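You operate a simulated robot arm through the tools that you are given. There is no shell and no other tool.

Carry out the task below with a simulated two-armed robot. There is one attempt and no reset: what you move stays moved.

## Task
Hold the cream carton steady and slide in the rolled cushion that the pack list names.
Fine: put its lid on and press the PASS tag on the lid.

It is judged by the outcome, as a careful person would: the job done as asked, and still so three seconds after it is handed in. It fails if anything else is knocked over, pushed out of place, dropped, spilled or broken. Lids that push on must go on centred and level and be pressed home; caps that screw on are set level and turned clockwise until they are tight.

## Robot
Two 7-joint arms with two-finger parallel grippers on one trunk, on a base that moves. Base frame: it is fixed to the floor where the robot stands at the start and does not move with it; the origin is under the middle of the robot, x ahead of it, y to its left, z up; the surface under the hand at the start is at about z = 85. Units: cm, rad, N and s.
The left shoulder is at the start at [5, 20.9, 117.1], the right one opposite. With the tool pointing down near the work surface each hand reaches from about 26 to 92 cm from the robot's upright axis, wherever it stands, measured 20 degrees to its own side. Places, roughly: cream carton (9x9x10 cm) [50, -10, 90]; inside of the cream carton [50, -10, 90]. Payload 4.4 kg a hand.
The tool frame of a hand sits at the grasp point between the pads (the TCP): z along the fingers, y along the line on which they close. The tips reach 2.3 cm beyond it. The gripper opens to 9.4 cm. The fingers are 3.8 cm wide and 1 cm thick; the gripper's body (5.4 by 9.6 cm) begins 3.9 cm behind the TCP.
Orientation is that of the tool frame in the base frame, as a unit quaternion [w, x, y, z]. With the fingers straight down and closing along the base's y, the tool's x points along the base's -x, its y along +y and its z along -z.

## Interface
- The arms move only by the tool apply_moves. It takes "left_motion", "right_motion" or both (then of equal length, played together; a hand with none holds still); each is text: rows parted by semicolons, each of 7 numbers parted by spaces: the finger opening in m, from 0 to 0.094, then the shift along the tool's x, y, z in m, then the turn, a rotation vector about the tool's x, y, z in rad. In form: gripper x y z rx ry rz; .... A call has 1 to 20 rows; each row shifts and turns the commanded pose from where the row before left it, along the tool's axes as they then stand. Each row takes 0.2 s and may step no farther than 5 cm and 0.15 rad from the row before; otherwise, or with a gripper value out of range, the whole call is refused. Where a pose cannot be reached the arm comes as near as it can. A force on the tool above 90 N (or 10 N above the force at the start of the call, whichever is more), or a blocked arm, ends the call early, and 0.2 s more pass. The fingers move at their own pace (about 10.8 cm/s each) and stop on an object; they squeeze with about 35 N. The grip force told is the motor's: it shows also when the fingers shut on nothing. Time passes only in rows, and 0.2 s behind the last, so rows that do not move let the fingers close. The reply holds the time, the measured pose of the TCP, the force on the tool along the base axes, the opening and the grip force, in the units named above and with some noise, with the torque about the TCP (base axes, N m) and any sound that the robot's microphone picked up.
- Cameras (640 x 400 px; columns grow to the right, rows downward): "scene" is now at [15.5, 2.4, 134.4]; the picture's right is [0.30, -0.95, 0.00], its down [-0.53, -0.17, -0.83] and it looks along [0.79, 0.25, -0.56] (base axes); focal length 218 px, centre (320, 200). "left" rides on the left gripper at [8.7, -1.6, -7.4] in its tool frame; the picture's right is [0.18, 0.98, 0.00], its down [-0.58, 0.11, -0.81] and it looks along [-0.79, 0.15, 0.59] (tool axes); focal length 243 px, centre (320, 200). "right" rides on the right gripper at [8.6, 1.6, -7.5] in its tool frame; the picture's right is [-0.18, 0.98, 0.00], its down [-0.58, -0.11, -0.81] and it looks along [-0.79, -0.15, 0.59] (tool axes); focal length 243 px, centre (320, 200).
- capture(camera): a new picture of that camera. No time passes.
- move_column(by): slides the trunk up (or, below 0, down) by that many cm; the arms and the scene camera ride with it, the base frame stays. It gives what a move gives, with no picture.
- roll_base(legs): drives the robot by 1 to 6 legs, each [ahead, left, turn to the left] in cm, cm and rad, along the robot's own axes; the way and the turn of a leg run together, so that a leg with both is an arc; at most 150 cm and 3.142 rad a leg. The arms and the cameras ride along, it lands a little off, and it stops where it bumps. It gives what a move gives.
- turn_head(pan, tilt): turns the head with the scene camera to pan (to the left, within 1.396 rad either way) and tilt (down, from -0.506 to 1.204), counted from straight ahead of the robot. It gives what a move gives.
- pixel_to_xyz(camera, pixels): for up to 12 pixels [column, row] of the newest picture of that camera ("zoom" is the newest enlarged one), the place [x, y, z] in the base frame of the surface seen there, good to about 0.2 cm. No time passes.
- zoom(camera, box): a new picture of the part [left, top, right, bottom] of that camera's present view, enlarged. No time passes.
- finish_job(): hands the job in; it is judged then, once.

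Leave the grippers open and the arms clear of the work at the hand-in unless told otherwise.

The tools are called after "Emit:" as a command line: name --argument value ..., lists and objects as JSON in quotes. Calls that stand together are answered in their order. apply_moves: Moves the arms, as the interface text tells. Its arguments: {"type":"object","properties":{"left_motion":{"type":"string"},"right_motion":{"type":"string"}},"required":[]} The other tools are called the same way: move_column (by) moves the trunk up or down; roll_base (legs) drives the base; turn_head (pan, tilt) turns the head that bears the scene camera; capture (camera) takes a picture; pixel_to_xyz (camera, pixels) gives the place of the surface under pixels of a picture; zoom (camera, box) takes an enlarged picture of a part of a camera's view; finish_job () hands the job in.

At the start:

```text
clock: 0.0
left_eef_pos: [60.04, 35.2, 121.52]
left_orientation: [0.0, 0.0, 1.0, 0.001]
left_force: [-0.7, 0.0, 0.0]
left_moment: [0.01, 0.04, 0.0]
left_finger_gap: 9.39
left_gripper_force: 0.1
right_eef_pos: [49.93, -11.68, 123.55]
right_orientation: [-0.001, 0.0, 1.0, 0.0]
right_force: [-0.2, 0.0, -0.3]
right_moment: [0.0, -0.01, -0.01]
right_finger_gap: 9.37
right_gripper_force: 0.0
trunk travel left (down, up): [-25.0, 31.3]
robot x, y, heading: [-0.02, 0.17, -0.003]
head pan, tilt (commanded): [0.304, 0.592]
```

scene: 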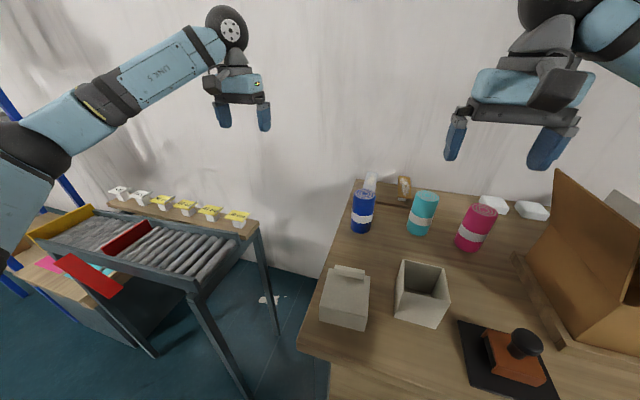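
right: 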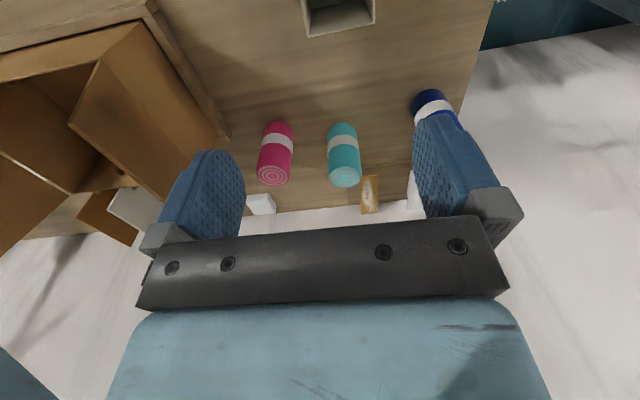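
left: 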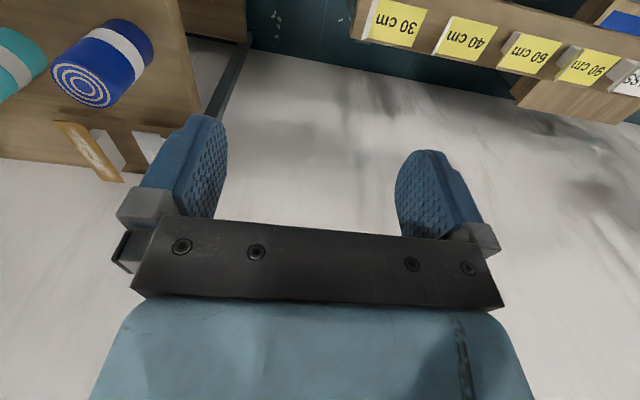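

I see a table with a grey open carton (around pixel 420,292), what may be its lid or a lidded box (345,297), three rolled cushions (blue, teal, pink), a black pad with a stamp-like object (510,360), and signs at the left. I need to find the pack list, so I'll zoom in on the table first.

Emit:
zoom --camera "scene" --box '[300, 160, 480, 340]'

Emit:
zoom --camera "scene" --box '[440, 160, 640, 400]'

Emit:
zoom --camera "scene" --box '[0, 160, 280, 340]'

```text
2.22 times, centred on (390, 250) of scene
```

zoom: 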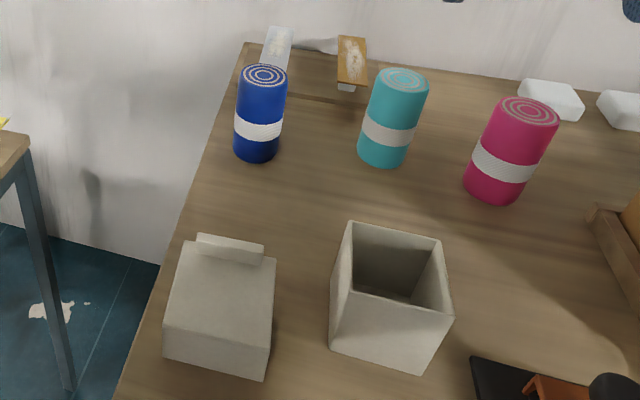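

```text
1.67 times, centred on (540, 280) of scene
```

zoom: 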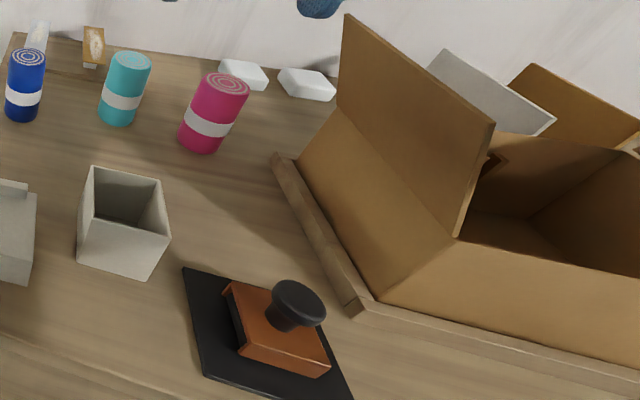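

```text
2.22 times, centred on (140, 250) of scene
```

zoom: 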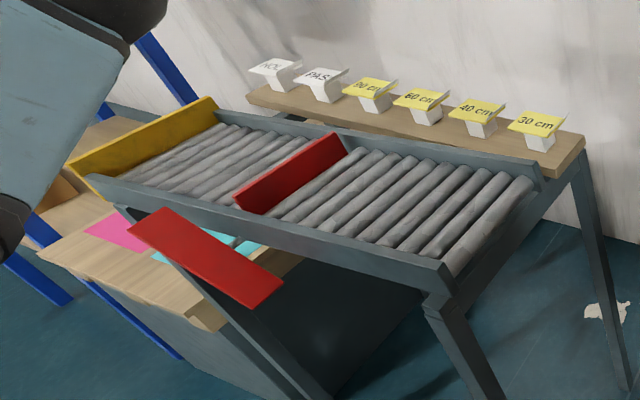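

I see tags on a back shelf at the left ("HOL…", "PAS…", "80 cm" etc.), but no pack list yet. Next I turn the head to the right to look at the rest of the table and behind the cardboard box.

Emit:
turn_head --pan -0.35 --tilt 0.5

Emit:
capture --camera "scene"

```text
clock: 1.0
left_eef_pos: [60.07, 35.16, 121.51]
left_orientation: [0.001, 0.0, 1.0, 0.0]
left_force: [-0.4, 0.0, 0.4]
left_moment: [0.02, 0.01, 0.03]
left_finger_gap: 9.38
left_gripper_force: 0.1
right_eef_pos: [49.85, -11.7, 123.58]
right_orientation: [0.0, -0.001, 1.0, -0.001]
right_force: [0.0, 0.2, 0.5]
right_moment: [0.02, 0.0, 0.0]
right_finger_gap: 9.41
right_gripper_force: 0.0
trunk travel left (down, up): [-25.0, 31.3]
robot x, y, heading: [-0.22, 0.27, 0.004]
head pan, tilt (commanded): [-0.351, 0.499]
```

```text
taken
```

scene: 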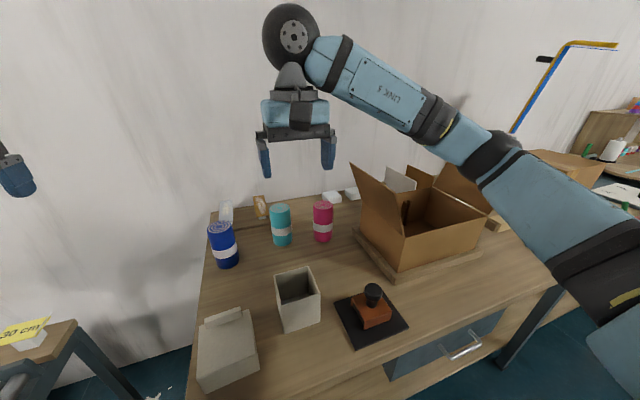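

Now the cardboard box shows a white card behind it (400,180), and there is another table at far right with papers (615,195). I zoom in on both.

Emit:
zoom --camera "scene" --box '[320, 140, 520, 280]'

Emit:
zoom --camera "scene" --box '[500, 100, 640, 220]'

Emit:
zoom --camera "scene" --box '[190, 170, 360, 290]'

Emit:
turn_head --pan -1.2 --tilt 0.5

Emit:
capture --camera "scene"

```text
2.86 times, centred on (420, 210) of scene
```

zoom: 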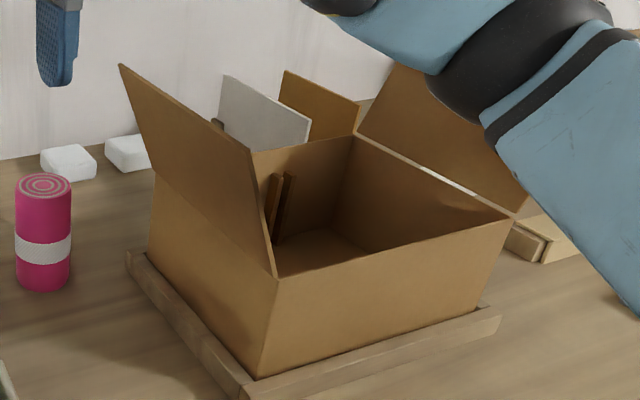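

```text
3.33 times, centred on (570, 160) of scene
```

zoom: 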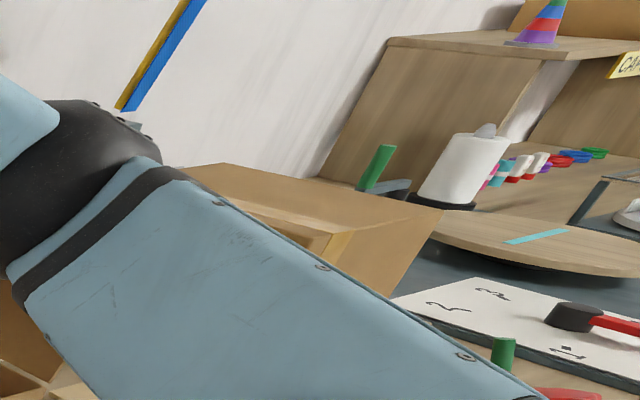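

```text
3.33 times, centred on (275, 230) of scene
```

zoom: 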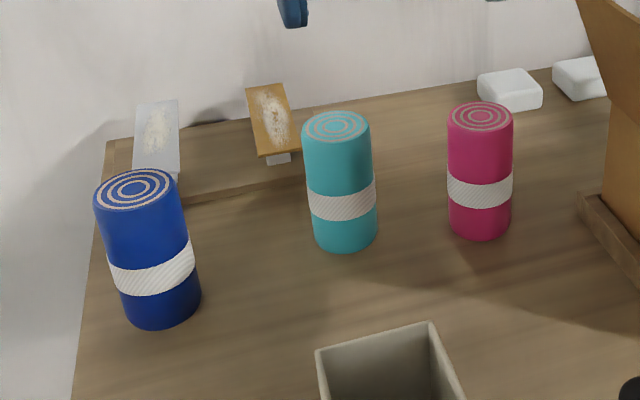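

```text
clock: 2.2
left_eef_pos: [60.02, 35.23, 121.41]
left_orientation: [0.001, 0.001, 1.0, 0.0]
left_force: [0.3, 0.3, -0.1]
left_moment: [-0.01, -0.01, -0.01]
left_finger_gap: 9.41
left_gripper_force: 0.1
right_eef_pos: [49.76, -11.65, 123.49]
right_orientation: [-0.001, 0.0, 1.0, 0.0]
right_force: [0.4, -0.5, -0.2]
right_moment: [-0.03, -0.01, 0.0]
right_finger_gap: 9.39
right_gripper_force: 0.1
trunk travel left (down, up): [-25.0, 31.3]
robot x, y, heading: [0.07, -0.2, -0.003]
head pan, tilt (commanded): [-1.201, 0.499]
```

```text
taken
```

scene: 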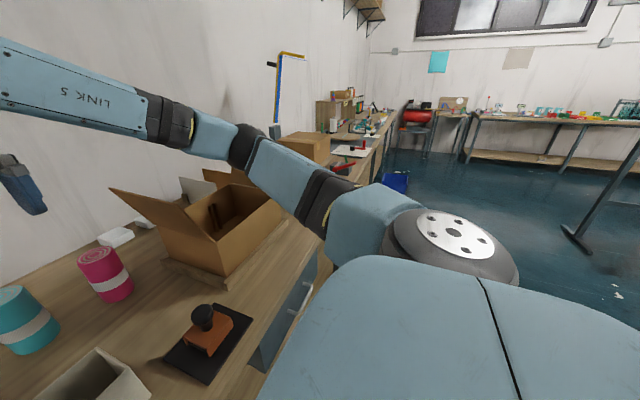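

The right side shows a long room with other benches. The white card behind the cardboard box may be the pack list. I look to the left with the head next.

Emit:
turn_head --pan 1.1 --tilt 0.5

Emit:
capture --camera "scene"

Emit:
zoom --camera "scene" --box '[320, 160, 640, 360]'

```text
clock: 4.3
left_eef_pos: [60.04, 35.17, 121.48]
left_orientation: [0.001, 0.0, 1.0, -0.001]
left_force: [-0.4, 0.0, 0.2]
left_moment: [0.02, 0.02, -0.01]
left_finger_gap: 9.41
left_gripper_force: 0.1
right_eef_pos: [49.79, -11.8, 123.48]
right_orientation: [0.001, 0.0, 1.0, 0.0]
right_force: [-1.0, -0.6, 0.5]
right_moment: [-0.01, 0.02, -0.01]
right_finger_gap: 9.38
right_gripper_force: 0.1
trunk travel left (down, up): [-25.0, 31.3]
robot x, y, heading: [-0.14, 0.24, 0.002]
head pan, tilt (commanded): [1.1, 0.499]
```

```text
taken
```

scene: 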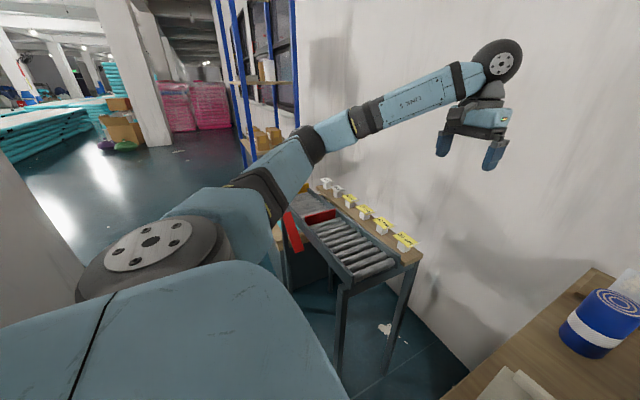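

```text
2.00 times, centred on (480, 260) of scene
```

zoom: 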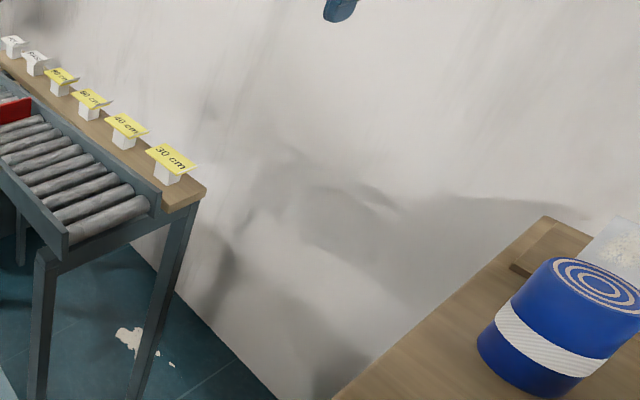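

The shelf at left carries PASS/HOLD-like tags; there are also two little stands (silver and orange) at the wall behind the blue roll. I look at those closely, and at the signs at left.

Emit:
zoom --camera "scene" --box '[310, 165, 430, 255]'

Emit:
turn_head --pan 0.1 --tilt 0.6

Emit:
capture --camera "scene"

Emit:
zoom --camera "scene" --box '[270, 140, 390, 220]'

Emit:
zoom --camera "scene" --box '[400, 140, 640, 290]'

```text
4.44 times, centred on (370, 210) of scene
```

zoom: 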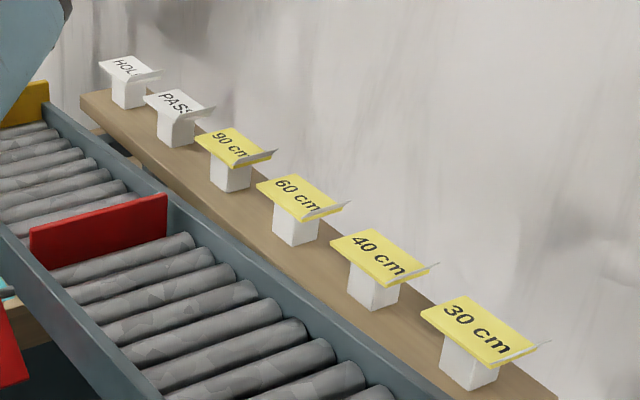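

```text
clock: 5.6
left_eef_pos: [60.09, 35.21, 121.57]
left_orientation: [0.001, 0.0, 1.0, -0.001]
left_force: [0.7, 0.3, 0.0]
left_moment: [0.02, -0.01, -0.01]
left_finger_gap: 9.4
left_gripper_force: 0.0
right_eef_pos: [49.83, -11.73, 123.55]
right_orientation: [0.0, -0.001, 1.0, -0.001]
right_force: [0.6, -1.7, 0.1]
right_moment: [-0.03, 0.03, -0.02]
right_finger_gap: 9.39
right_gripper_force: 0.1
trunk travel left (down, up): [-25.0, 31.3]
robot x, y, heading: [0.04, -0.24, 0.0]
head pan, tilt (commanded): [0.099, 0.6]
```

```text
taken
```

scene: 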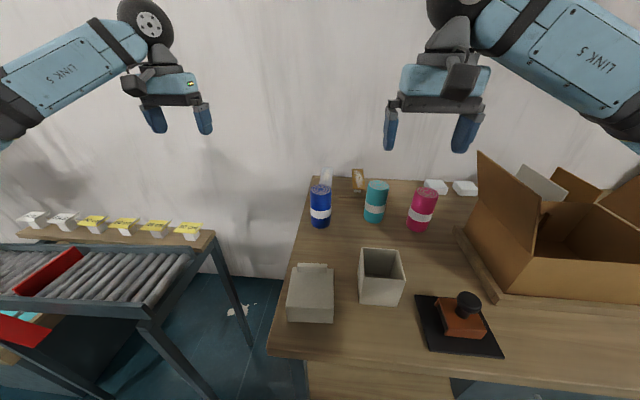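

```text
5.00 times, centred on (330, 180) of scene
```

zoom: 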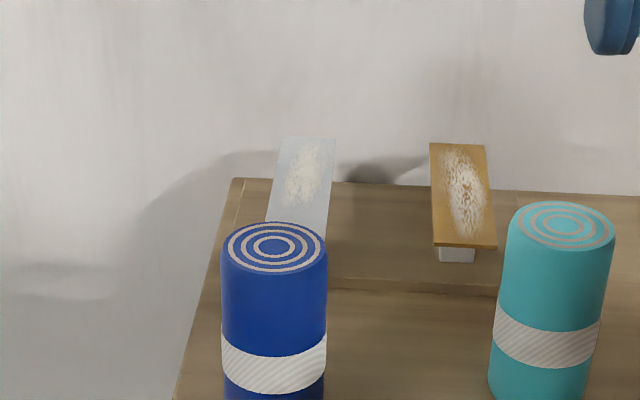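

```text
2.67 times, centred on (520, 215) of scene
```

zoom: 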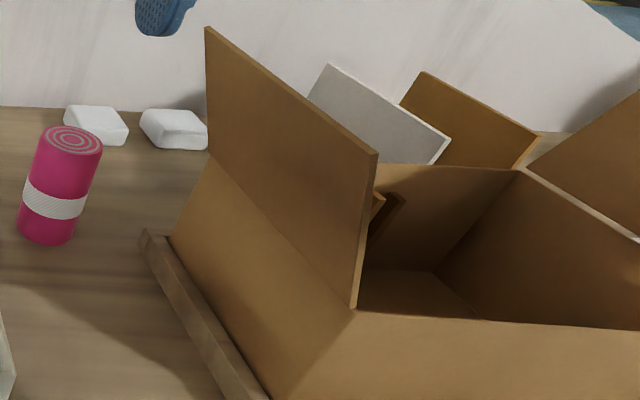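

The silver and orange stands carry no text. The white card behind the cardboard box (zoom 380,120) shows only its near face here. I measure where these things are.

Emit:
pixel_to_xyz --camera "scene" --pixels '[[320, 190], [376, 186], [424, 194], [381, 250], [358, 282], [404, 282], [310, 290], [535, 182], [565, 185], [461, 325], [468, 300], [488, 245]]'

Emit:
capture --camera "right"

Emit:
zoom --camera "scene" --box '[260, 160, 440, 340]'

Emit:
zoom --camera "scene" --box '[400, 250, 540, 380]'

```text
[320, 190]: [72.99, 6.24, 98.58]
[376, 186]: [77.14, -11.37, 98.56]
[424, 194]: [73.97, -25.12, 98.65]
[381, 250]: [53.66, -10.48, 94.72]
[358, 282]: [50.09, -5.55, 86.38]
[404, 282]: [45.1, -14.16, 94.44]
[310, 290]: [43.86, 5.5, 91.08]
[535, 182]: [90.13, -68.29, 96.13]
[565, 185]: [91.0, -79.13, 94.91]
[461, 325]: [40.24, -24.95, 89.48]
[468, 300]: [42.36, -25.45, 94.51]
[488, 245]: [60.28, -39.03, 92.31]
```

```text
taken
```

right: 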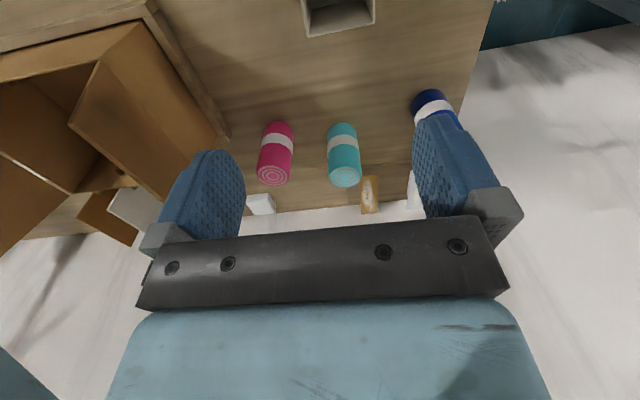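

```text
2.22 times, centred on (350, 250) of scene
```

zoom: 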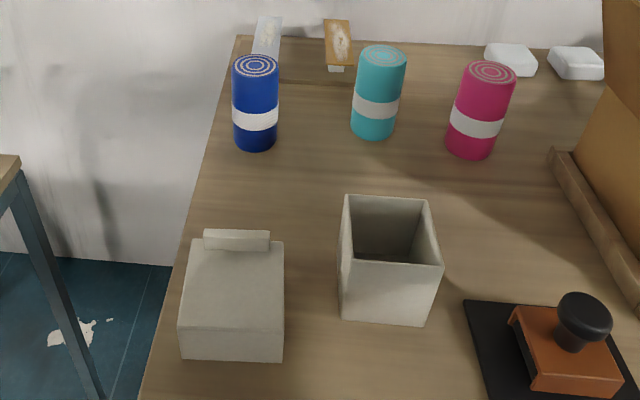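

```text
3.08 times, centred on (470, 315) of scene
```

zoom: 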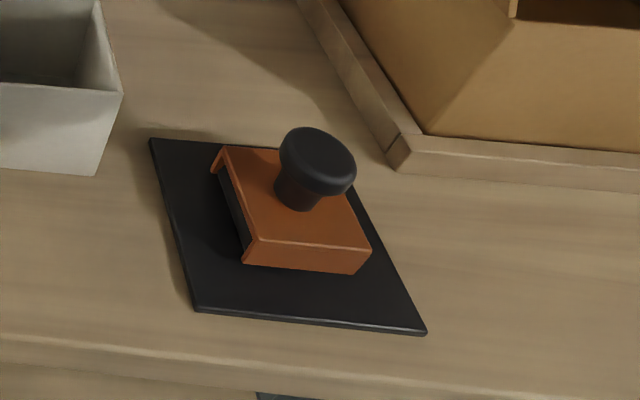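

I see the three rolls stand at about x 73–77, the carton at (50,-10), the lid at about (44,5), and the stamp on its pad at (41,-25). To read the list I need a higher viewpoint, so I raise the trunk by 25 cm, with arms riding along.

Emit:
move_column --by 25

Emit:
turn_head --pan -0.6 --tilt 0.65

Emit:
capture --camera "scene"

Emit:
capture --camera "right"

```text
clock: 8.2
left_eef_pos: [60.07, 35.21, 146.51]
left_orientation: [0.0, 0.0, 1.0, -0.001]
left_force: [0.2, 0.8, -0.3]
left_moment: [0.0, 0.04, 0.0]
left_finger_gap: 9.42
left_gripper_force: 0.1
right_eef_pos: [49.84, -11.7, 148.47]
right_orientation: [-0.001, -0.001, 1.0, 0.0]
right_force: [0.6, 0.1, -0.8]
right_moment: [0.02, -0.01, 0.0]
right_finger_gap: 9.41
right_gripper_force: 0.1
trunk travel left (down, up): [-50.0, 6.3]
robot x, y, heading: [-0.05, -0.26, 0.002]
head pan, tilt (commanded): [0.099, 0.6]
```

```text
clock: 9.3
left_eef_pos: [60.13, 35.14, 146.49]
left_orientation: [0.001, 0.0, 1.0, 0.0]
left_force: [0.6, 0.0, -0.7]
left_moment: [-0.04, 0.02, 0.0]
left_finger_gap: 9.4
left_gripper_force: 0.0
right_eef_pos: [49.75, -11.65, 148.51]
right_orientation: [-0.001, 0.0, 1.0, 0.001]
right_force: [-0.1, -0.4, 0.5]
right_moment: [0.02, -0.01, 0.01]
right_finger_gap: 9.42
right_gripper_force: 0.3
trunk travel left (down, up): [-50.0, 6.3]
robot x, y, heading: [-0.04, -0.11, 0.0]
head pan, tilt (commanded): [-0.6, 0.649]
```

```text
taken
```

scene: 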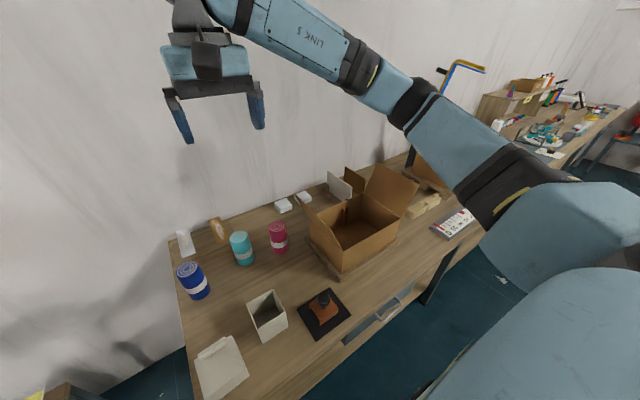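

```text
taken
```

right: 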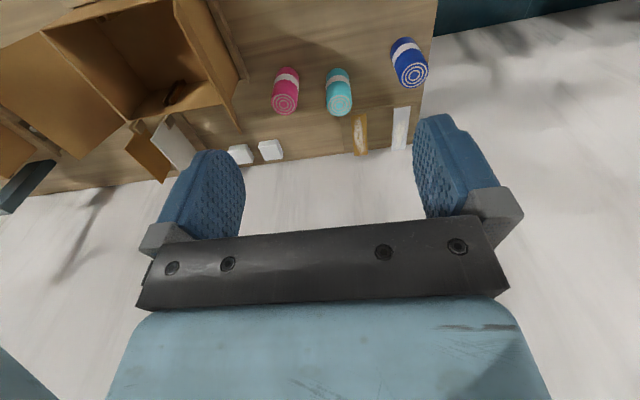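

Right of the cardboard box, at pixel (455,222), a white card with print lies on the table. I zoom in on it and the white board.

Emit:
zoom --camera "scene" --box '[420, 195, 490, 245]'

Emit:
zoom --camera "scene" --box '[280, 150, 440, 280]'

Emit:
zoom --camera "scene" --box '[160, 220, 360, 400]'

Emit:
pixel_to_xyz --camera "scene" --pixels '[[455, 222], [340, 187], [340, 205], [312, 215], [355, 240]]'

```text
8.00 times, centred on (455, 220) of scene
```

zoom: 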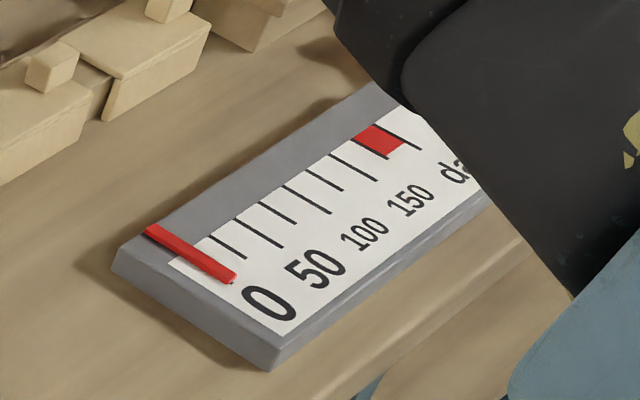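

```text
3.08 times, centred on (360, 215) of scene
```

zoom: 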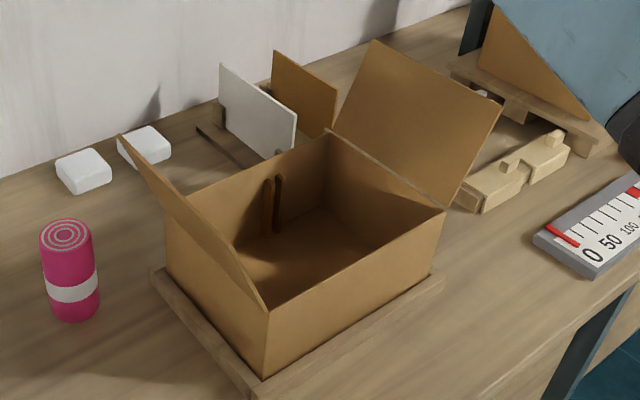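

```text
2.22 times, centred on (260, 310) of scene
```

zoom: 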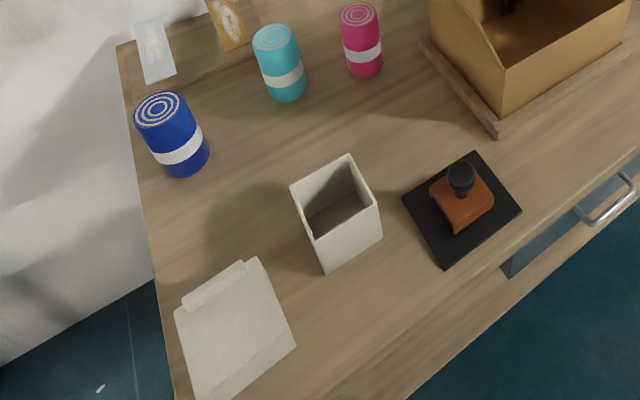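

```text
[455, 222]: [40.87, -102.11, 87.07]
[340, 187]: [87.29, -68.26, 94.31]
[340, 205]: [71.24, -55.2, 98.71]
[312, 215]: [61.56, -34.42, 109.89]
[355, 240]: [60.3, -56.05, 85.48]
```

That card is a scale/gauge ("0 50 100 150"), not a pack list; the white and brown plates are plain. I look to the left again from this higher viewpoint, at the coloured papers behind the conveyor.

Emit:
turn_head --pan 0.75 --tilt 0.65

Emit:
capture --camera "scene"

Emit:
zoom --camera "scene" --box '[100, 120, 360, 340]'

Emit:
capture --camera "left"

```text
clock: 10.8
left_eef_pos: [60.1, 35.12, 146.5]
left_orientation: [0.0, 0.0, 1.0, -0.001]
left_force: [0.0, -0.2, -0.9]
left_moment: [0.0, -0.01, 0.01]
left_finger_gap: 9.4
left_gripper_force: 0.0
right_eef_pos: [49.8, -11.74, 148.57]
right_orientation: [-0.001, 0.0, 1.0, -0.001]
right_force: [0.4, 0.6, 0.5]
right_moment: [0.0, -0.02, -0.03]
right_finger_gap: 9.4
right_gripper_force: 0.0
trunk travel left (down, up): [-50.0, 6.3]
robot x, y, heading: [0.01, -0.02, -0.002]
head pan, tilt (commanded): [0.75, 0.649]
```

```text
taken
```

scene: 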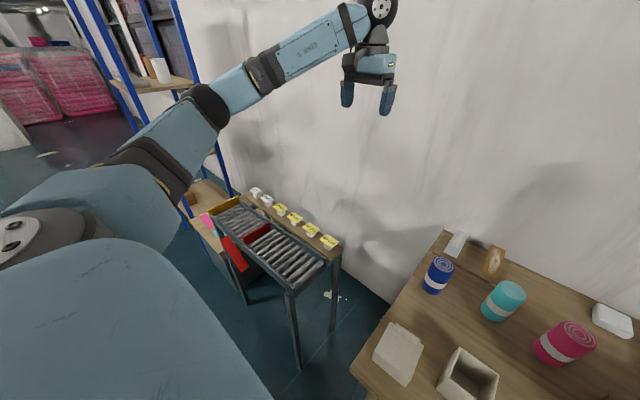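

```text
1.82 times, centred on (230, 230) of scene
```

zoom: 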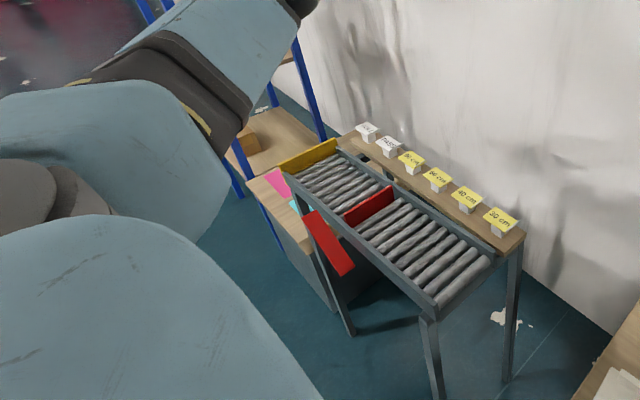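

```text
taken
```

left: 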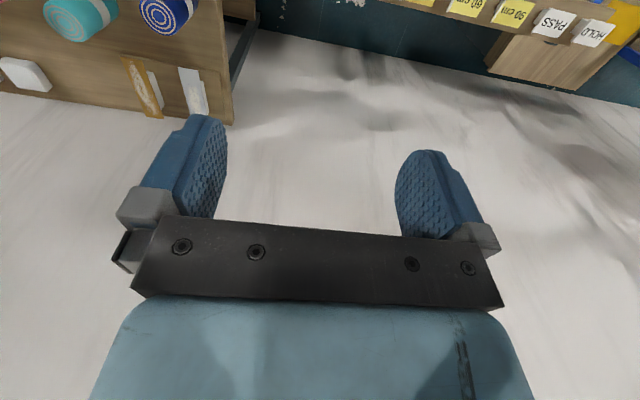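

The left camera reads PASS and HOLD tags clearly. I measure the tags and the coloured papers near (207,220).

Emit:
pixel_to_xyz --camera "scene" --pixels '[[266, 199], [256, 191], [281, 208], [329, 240], [207, 220], [216, 231], [458, 243], [494, 260]]'

Emit:
zoom --camera "scene" --box '[180, 160, 280, 250]'

Emit:
zoom --camera "left" --box '[420, 0, 640, 110]'

Emit:
pixel_to_xyz --camera "left" --pixels '[[553, 22], [592, 32], [508, 12], [193, 90], [145, 85], [170, 10]]'

```text
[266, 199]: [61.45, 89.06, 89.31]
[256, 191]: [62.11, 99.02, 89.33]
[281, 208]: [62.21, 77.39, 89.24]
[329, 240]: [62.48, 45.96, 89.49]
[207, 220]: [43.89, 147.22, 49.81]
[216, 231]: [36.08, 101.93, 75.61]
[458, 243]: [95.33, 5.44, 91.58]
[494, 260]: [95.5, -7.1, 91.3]
```

```text
4.44 times, centred on (230, 205) of scene
```

zoom: 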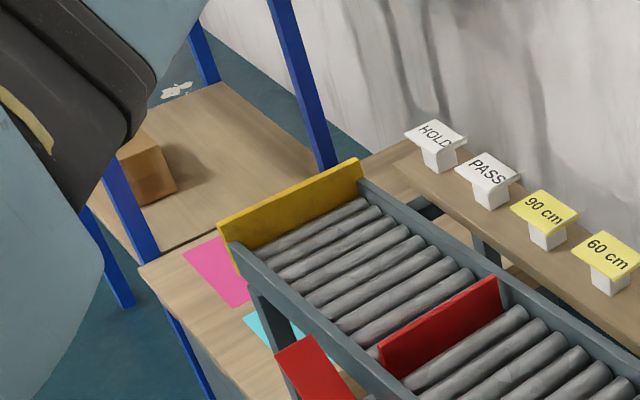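

```text
2.91 times, centred on (530, 55) of left
```

zoom: 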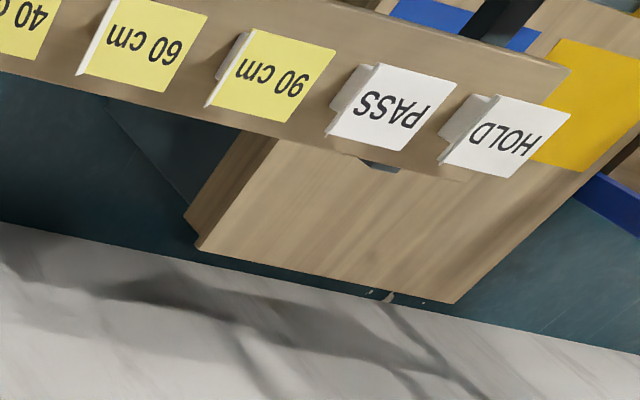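

```text
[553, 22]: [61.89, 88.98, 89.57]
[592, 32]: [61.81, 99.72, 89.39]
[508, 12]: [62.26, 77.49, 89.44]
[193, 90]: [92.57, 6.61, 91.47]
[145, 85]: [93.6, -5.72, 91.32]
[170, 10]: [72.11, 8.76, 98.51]
```

PASS tag is at about (62, 89, 89.4). The pack list hasn't been found yet. I look straight down and in front of the table, and also up on the wall.

Emit:
turn_head --pan 0.0 --tilt 1.15

Emit:
capture --camera "scene"

Emit:
turn_head --pan -0.2 --tilt -0.3

Emit:
capture --camera "scene"

Emit:
turn_head --pan -1.39 --tilt 0.3

Emit:
capture --camera "scene"

Emit:
turn_head --pan 1.39 --tilt 0.3

Emit:
capture --camera "scene"

```text
clock: 11.9
left_eef_pos: [60.04, 35.15, 146.45]
left_orientation: [0.0, 0.0, 1.0, 0.0]
left_force: [0.4, 0.7, 0.0]
left_moment: [-0.07, -0.01, -0.01]
left_finger_gap: 9.4
left_gripper_force: 0.1
right_eef_pos: [49.77, -11.67, 148.5]
right_orientation: [0.0, 0.0, 1.0, 0.0]
right_force: [-0.3, -0.2, -1.2]
right_moment: [0.01, -0.01, 0.03]
right_finger_gap: 9.38
right_gripper_force: 0.1
trunk travel left (down, up): [-50.0, 6.3]
robot x, y, heading: [-0.02, -0.25, -0.004]
head pan, tilt (commanded): [0.0, 1.15]
```

```text
taken
```

scene: 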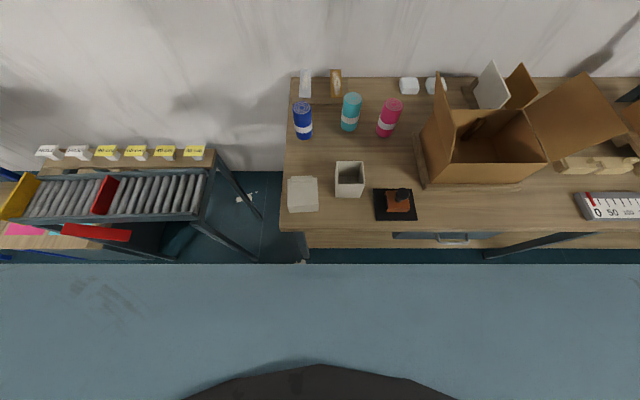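

```text
clock: 13.4
left_eef_pos: [60.07, 35.14, 146.56]
left_orientation: [0.001, 0.0, 1.0, 0.0]
left_force: [0.1, -0.8, -0.2]
left_moment: [0.02, -0.03, 0.0]
left_finger_gap: 9.41
left_gripper_force: 0.1
right_eef_pos: [49.77, -11.7, 148.5]
right_orientation: [0.0, 0.0, 1.0, -0.001]
right_force: [0.2, -0.4, -0.1]
right_moment: [0.0, 0.02, 0.0]
right_finger_gap: 9.39
right_gripper_force: 0.1
trunk travel left (down, up): [-50.0, 6.3]
robot x, y, heading: [-0.26, -0.32, -0.005]
head pan, tilt (commanded): [-0.201, -0.3]
```

```text
taken
```

scene: 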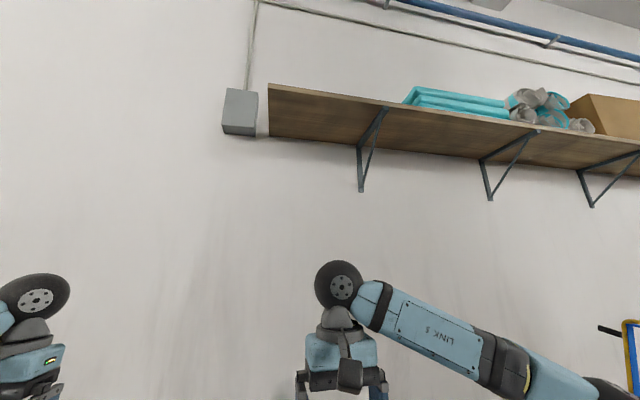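

```text
clock: 14.8
left_eef_pos: [60.1, 35.19, 146.53]
left_orientation: [0.001, -0.001, 1.0, -0.001]
left_force: [-0.1, -0.3, 0.1]
left_moment: [0.04, 0.01, 0.0]
left_finger_gap: 9.41
left_gripper_force: 0.2
right_eef_pos: [49.74, -11.64, 148.59]
right_orientation: [0.0, 0.0, 1.0, 0.0]
right_force: [-0.3, -0.4, 0.4]
right_moment: [0.02, -0.02, -0.02]
right_finger_gap: 9.4
right_gripper_force: 0.0
trunk travel left (down, up): [-50.0, 6.3]
robot x, y, heading: [-0.45, -0.38, 0.001]
head pan, tilt (commanded): [-1.389, 0.3]
```

```text
taken
```

scene: 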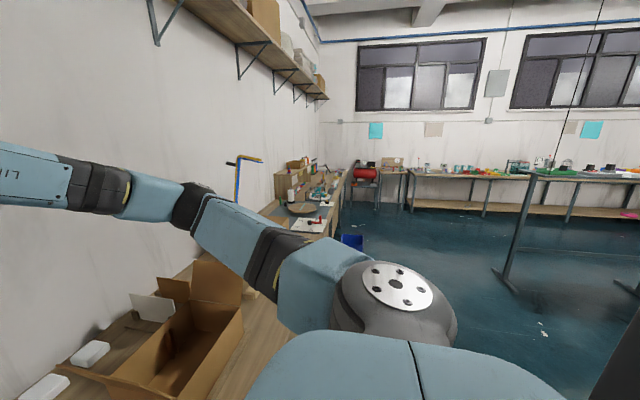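

```text
clock: 17.3
left_eef_pos: [60.13, 35.28, 146.62]
left_orientation: [0.001, 0.0, 1.0, 0.0]
left_force: [0.1, -0.3, 0.4]
left_moment: [0.01, 0.0, 0.04]
left_finger_gap: 9.41
left_gripper_force: 0.1
right_eef_pos: [49.75, -11.81, 148.64]
right_orientation: [0.0, -0.001, 1.0, 0.0]
right_force: [-0.3, 0.3, 0.0]
right_moment: [0.0, 0.0, 0.0]
right_finger_gap: 9.39
right_gripper_force: 0.0
trunk travel left (down, up): [-50.0, 6.3]
robot x, y, heading: [-0.03, -0.29, 0.002]
head pan, tilt (commanded): [1.389, 0.3]
```

```text
taken
```

scene: 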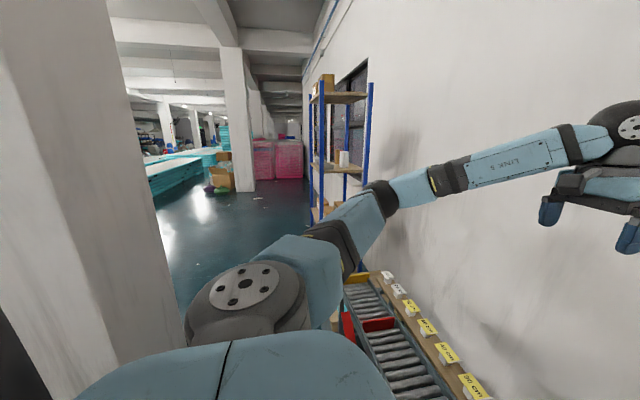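

No list on the walls in front. I take a closer look at the silver and orange stands at the back of the table from this height, and at the printed far items on the table.

Emit:
turn_head --pan 0.0 --tilt 0.75

Emit:
zoom --camera "scene" --box '[270, 130, 370, 200]'

Emit:
zoom --camera "scene" --box '[280, 140, 480, 320]'

Emit:
zoom --camera "right" --box '[330, 90, 430, 170]'

Emit:
zoom --camera "left" --box '[100, 40, 230, 140]'

```text
clock: 18.8
left_eef_pos: [60.08, 35.12, 146.38]
left_orientation: [0.0, 0.0, 1.0, 0.0]
left_force: [0.8, -0.5, -0.1]
left_moment: [0.01, -0.04, 0.0]
left_finger_gap: 9.4
left_gripper_force: 0.1
right_eef_pos: [49.82, -11.7, 148.61]
right_orientation: [0.0, -0.001, 1.0, 0.0]
right_force: [0.2, 0.3, 0.3]
right_moment: [-0.02, 0.0, 0.01]
right_finger_gap: 9.41
right_gripper_force: 0.1
trunk travel left (down, up): [-50.0, 6.3]
robot x, y, heading: [0.05, 0.18, 0.001]
head pan, tilt (commanded): [0.0, 0.75]
```

```text
5.71 times, centred on (320, 165) of scene
```

zoom: 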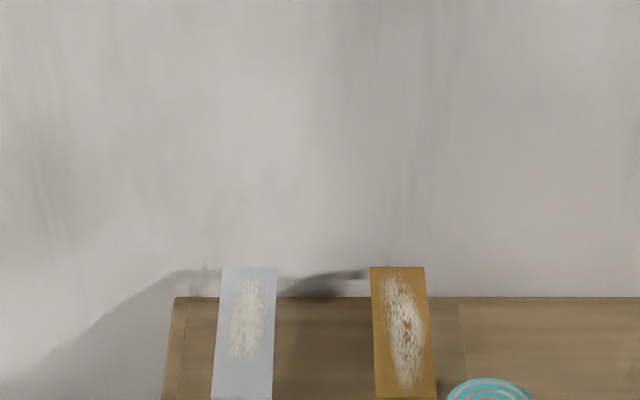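

```text
2.22 times, centred on (380, 230) of scene
```

zoom: 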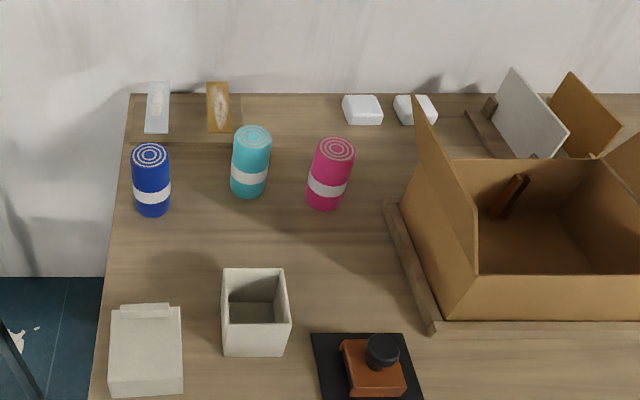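

```text
5.00 times, centred on (380, 130) of right
```

zoom: 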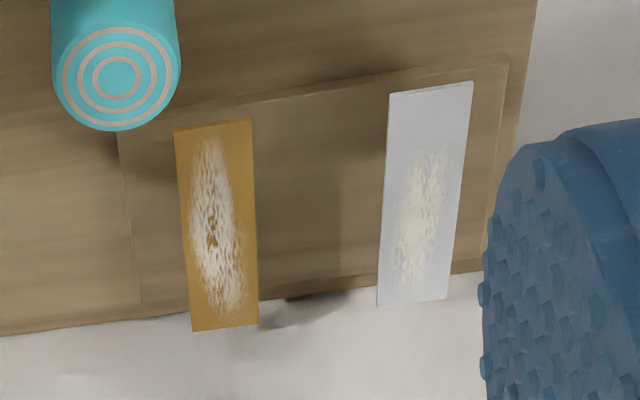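

```text
4.00 times, centred on (165, 90) of left
```

zoom: 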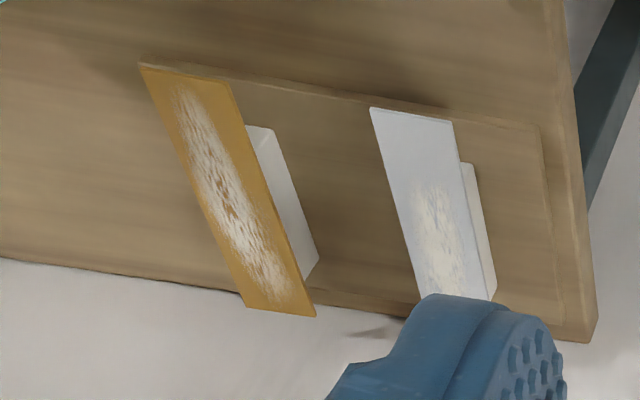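

Those are just scuffed sample strips. There is an object on the wall at the right (yellow/blue edge with a black peg) that could be a hung clipboard; I look at it.

Emit:
turn_head --pan -0.8 --tilt 0.25

Emit:
capture --camera "scene"

Emit:
zoom --camera "scene" --box '[300, 100, 640, 300]'

```text
clock: 19.9
left_eef_pos: [60.06, 35.11, 146.56]
left_orientation: [0.001, 0.001, 1.0, -0.001]
left_force: [-0.3, -1.2, -0.6]
left_moment: [0.01, 0.01, 0.01]
left_finger_gap: 9.39
left_gripper_force: 0.1
right_eef_pos: [49.79, -11.73, 148.51]
right_orientation: [0.0, 0.0, 1.0, 0.001]
right_force: [-0.4, 0.4, 0.0]
right_moment: [-0.01, 0.05, -0.01]
right_finger_gap: 9.38
right_gripper_force: 0.0
trunk travel left (down, up): [-50.0, 6.3]
robot x, y, heading: [0.13, 0.28, -0.001]
head pan, tilt (commanded): [-0.799, 0.25]
```

```text
taken
```

scene: 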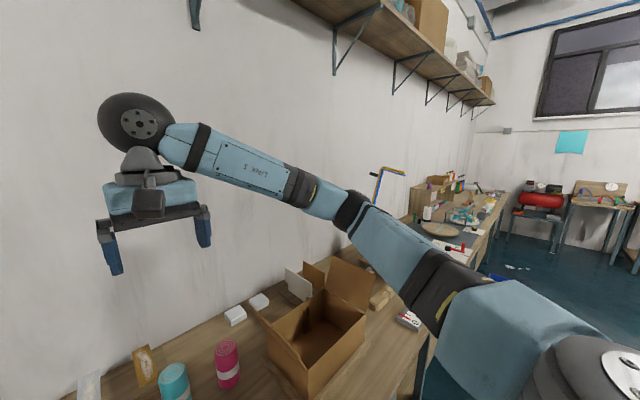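

```text
1.88 times, centred on (470, 200) of scene
```

zoom: 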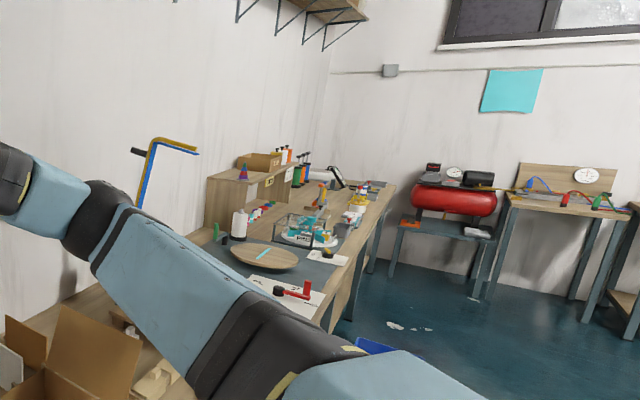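

The right arm hides the right end of the bench. I'll back off 15 cm and turn the body right by 1 rad (the arms are high, z≈146, clear of everything) to see that area and then the area behind.

Emit:
roll_base --legs '[[-15, 0, 0], [0, 0, -1.0]]'

Emit:
turn_head --pan 0.1 --tilt 0.6

Emit:
capture --camera "scene"

Emit:
turn_head --pan -1.39 --tilt 0.3

Emit:
capture --camera "scene"

```text
clock: 23.9
left_eef_pos: [47.05, -31.84, 146.46]
left_orientation: [0.001, 0.481, 0.877, 0.0]
left_force: [-0.2, -0.4, 0.0]
left_moment: [0.06, 0.0, 0.01]
left_finger_gap: 9.4
left_gripper_force: 0.1
right_eef_pos: [1.81, -48.31, 148.63]
right_orientation: [0.0, 0.481, 0.877, 0.0]
right_force: [0.0, -0.2, 0.5]
right_moment: [0.02, -0.03, -0.01]
right_finger_gap: 9.38
right_gripper_force: 0.0
trunk travel left (down, up): [-50.0, 6.3]
robot x, y, heading: [-14.99, 0.24, -1.002]
head pan, tilt (commanded): [-0.799, 0.25]
```

```text
clock: 25.1
left_eef_pos: [46.93, -31.66, 146.52]
left_orientation: [0.0, 0.481, 0.877, 0.0]
left_force: [-0.7, 1.1, -0.1]
left_moment: [0.02, 0.0, -0.02]
left_finger_gap: 9.37
left_gripper_force: 0.0
right_eef_pos: [1.99, -48.18, 148.46]
right_orientation: [0.0, 0.481, 0.877, 0.001]
right_force: [-0.1, -0.6, -0.1]
right_moment: [0.01, 0.0, 0.0]
right_finger_gap: 9.4
right_gripper_force: 0.1
trunk travel left (down, up): [-50.0, 6.3]
robot x, y, heading: [-14.88, -0.03, -1.003]
head pan, tilt (commanded): [0.099, 0.6]
```

```text
taken
```

scene: 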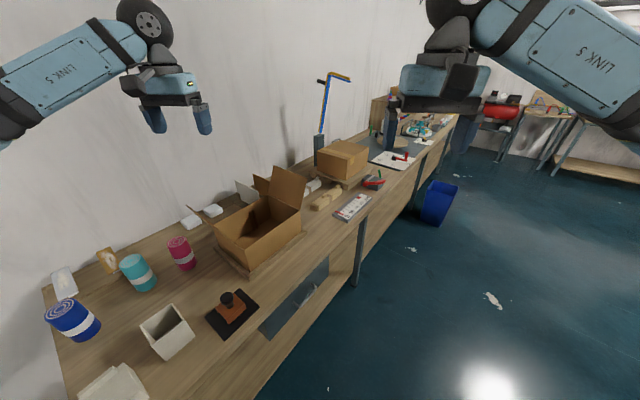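

```text
clock: 26.6
left_eef_pos: [47.01, -31.79, 146.43]
left_orientation: [0.001, 0.481, 0.877, -0.001]
left_force: [-0.1, 0.5, 0.0]
left_moment: [-0.02, 0.01, -0.02]
left_finger_gap: 9.41
left_gripper_force: 0.1
right_eef_pos: [1.91, -48.22, 148.52]
right_orientation: [0.0, 0.481, 0.877, 0.0]
right_force: [0.3, -0.1, -0.8]
right_moment: [0.0, 0.01, -0.02]
right_finger_gap: 9.4
right_gripper_force: 0.2
trunk travel left (down, up): [-50.0, 6.3]
robot x, y, heading: [-15.0, -0.07, -1.002]
head pan, tilt (commanded): [-1.389, 0.3]
```

```text
taken
```

scene: 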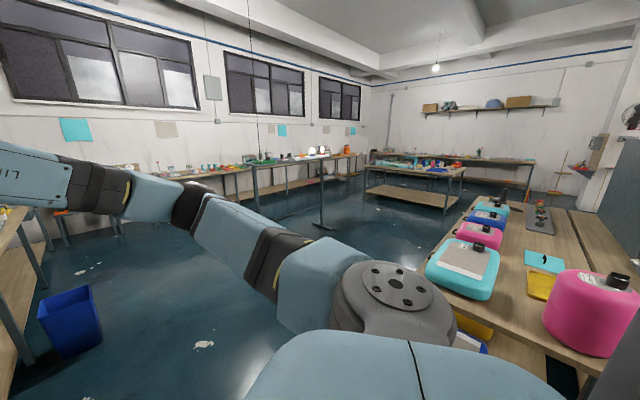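

There's a table behind the robot with jerrycans, and the rest of the bench to the right. I zoom in on the jerrycan table here, then turn further right to see the back.

Emit:
zoom --camera "scene" --box '[400, 170, 640, 380]'

Emit:
turn_head --pan 0.1 --tilt 0.6

Emit:
zoom --camera "scene" --box '[280, 110, 480, 240]'

Emit:
roll_base --legs '[[0, 0, -1.2]]'

Emit:
turn_head --pan 0.0 --tilt 0.5

Emit:
capture --camera "scene"

```text
1.90 times, centred on (520, 275) of scene
```

zoom: 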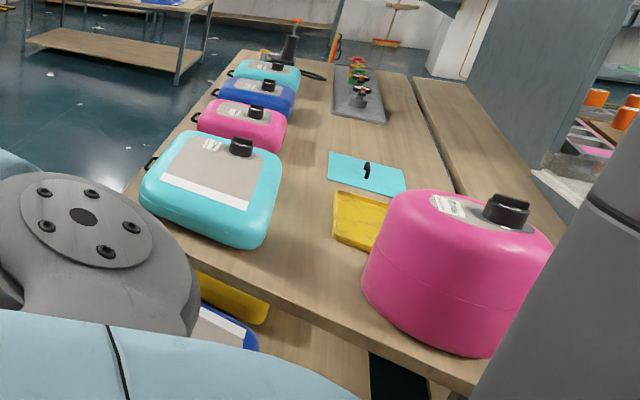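

```text
clock: 28.2
left_eef_pos: [47.12, -31.78, 146.63]
left_orientation: [0.001, 0.481, 0.877, -0.001]
left_force: [-0.2, -0.7, 0.5]
left_moment: [-0.06, 0.02, 0.01]
left_finger_gap: 9.41
left_gripper_force: 0.1
right_eef_pos: [1.93, -48.38, 148.6]
right_orientation: [0.0, 0.481, 0.877, 0.0]
right_force: [0.1, 0.0, -0.1]
right_moment: [0.0, -0.01, 0.01]
right_finger_gap: 9.4
right_gripper_force: 0.1
trunk travel left (down, up): [-50.0, 6.3]
robot x, y, heading: [-15.04, -0.02, -1.006]
head pan, tilt (commanded): [0.099, 0.6]
```

```text
3.08 times, centred on (380, 175) of scene
```

zoom: 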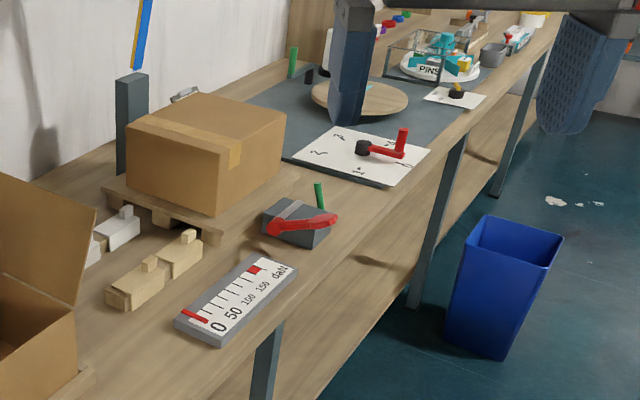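

```text
clock: 31.7
left_eef_pos: [-23.21, -69.08, 146.48]
left_orientation: [0.0, 0.896, 0.445, -0.001]
left_force: [-0.7, -0.1, 0.5]
left_moment: [0.0, 0.05, 0.02]
left_finger_gap: 9.39
left_gripper_force: 0.0
right_eef_pos: [-54.37, -32.55, 148.49]
right_orientation: [0.0, 0.896, 0.444, 0.0]
right_force: [-0.8, 0.2, -0.5]
right_moment: [-0.02, 0.0, 0.01]
right_finger_gap: 9.42
right_gripper_force: 0.1
trunk travel left (down, up): [-50.0, 6.3]
robot x, y, heading: [-14.82, -0.23, -2.225]
head pan, tilt (commanded): [0.099, 0.6]
```

```text
clock: 32.3
left_eef_pos: [-23.27, -69.06, 146.56]
left_orientation: [0.001, 0.896, 0.445, -0.001]
left_force: [-0.6, 1.8, -0.2]
left_moment: [0.02, 0.01, 0.02]
left_finger_gap: 9.4
left_gripper_force: 0.0
right_eef_pos: [-54.25, -32.45, 148.54]
right_orientation: [0.0, 0.896, 0.444, -0.001]
right_force: [0.1, -0.8, 0.1]
right_moment: [0.02, 0.03, 0.0]
right_finger_gap: 9.41
right_gripper_force: 0.0
trunk travel left (down, up): [-50.0, 6.3]
robot x, y, heading: [-14.99, -0.41, -2.221]
head pan, tilt (commanded): [0.0, 0.499]
```

```text
taken
```

scene: 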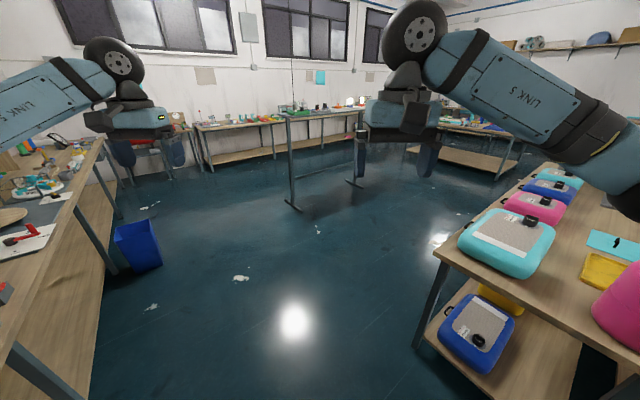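

Nothing that reads as a pack list here yet. I pan right to see the jerrycan table and what's behind the robot's start.

Emit:
turn_head --pan -0.9 --tilt 0.5

Emit:
capture --camera "scene"

Emit:
turn_head --pan -1.39 --tilt 0.3

Emit:
capture --camera "scene"

```text
clock: 33.5
left_eef_pos: [-23.27, -69.14, 146.56]
left_orientation: [0.001, 0.896, 0.445, 0.0]
left_force: [-0.1, 0.0, 0.4]
left_moment: [0.0, -0.01, 0.01]
left_finger_gap: 9.4
left_gripper_force: 0.0
right_eef_pos: [-54.33, -32.55, 148.57]
right_orientation: [0.0, 0.896, 0.445, 0.0]
right_force: [0.6, -1.1, 0.4]
right_moment: [-0.03, -0.01, 0.01]
right_finger_gap: 9.41
right_gripper_force: 0.1
trunk travel left (down, up): [-50.0, 6.3]
robot x, y, heading: [-14.72, -0.14, -2.22]
head pan, tilt (commanded): [-0.901, 0.499]
```

```text
taken
```

scene: 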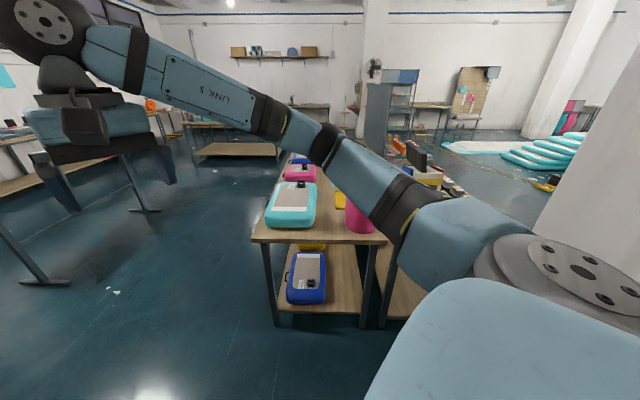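

```text
clock: 34.5
left_eef_pos: [-23.21, -69.17, 146.5]
left_orientation: [0.001, 0.896, 0.445, -0.001]
left_force: [-0.7, 0.5, -0.1]
left_moment: [-0.03, 0.0, -0.04]
left_finger_gap: 9.41
left_gripper_force: 0.0
right_eef_pos: [-54.32, -32.59, 148.58]
right_orientation: [0.0, 0.895, 0.445, 0.001]
right_force: [-0.9, 0.0, -1.1]
right_moment: [0.01, 0.01, 0.0]
right_finger_gap: 9.42
right_gripper_force: 0.1
trunk travel left (down, up): [-50.0, 6.3]
robot x, y, heading: [-15.36, -0.05, -2.224]
head pan, tilt (commanded): [-1.389, 0.3]
```

```text
taken
```

scene: 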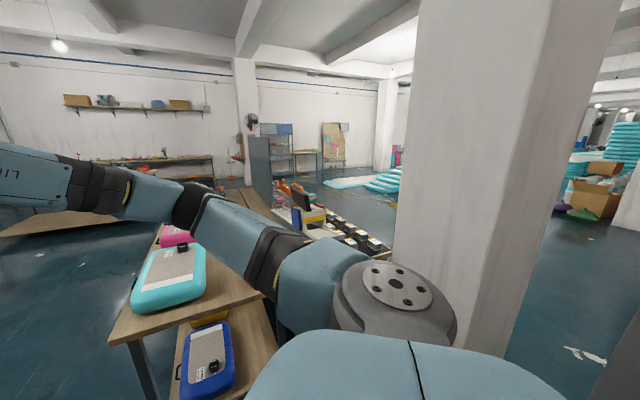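

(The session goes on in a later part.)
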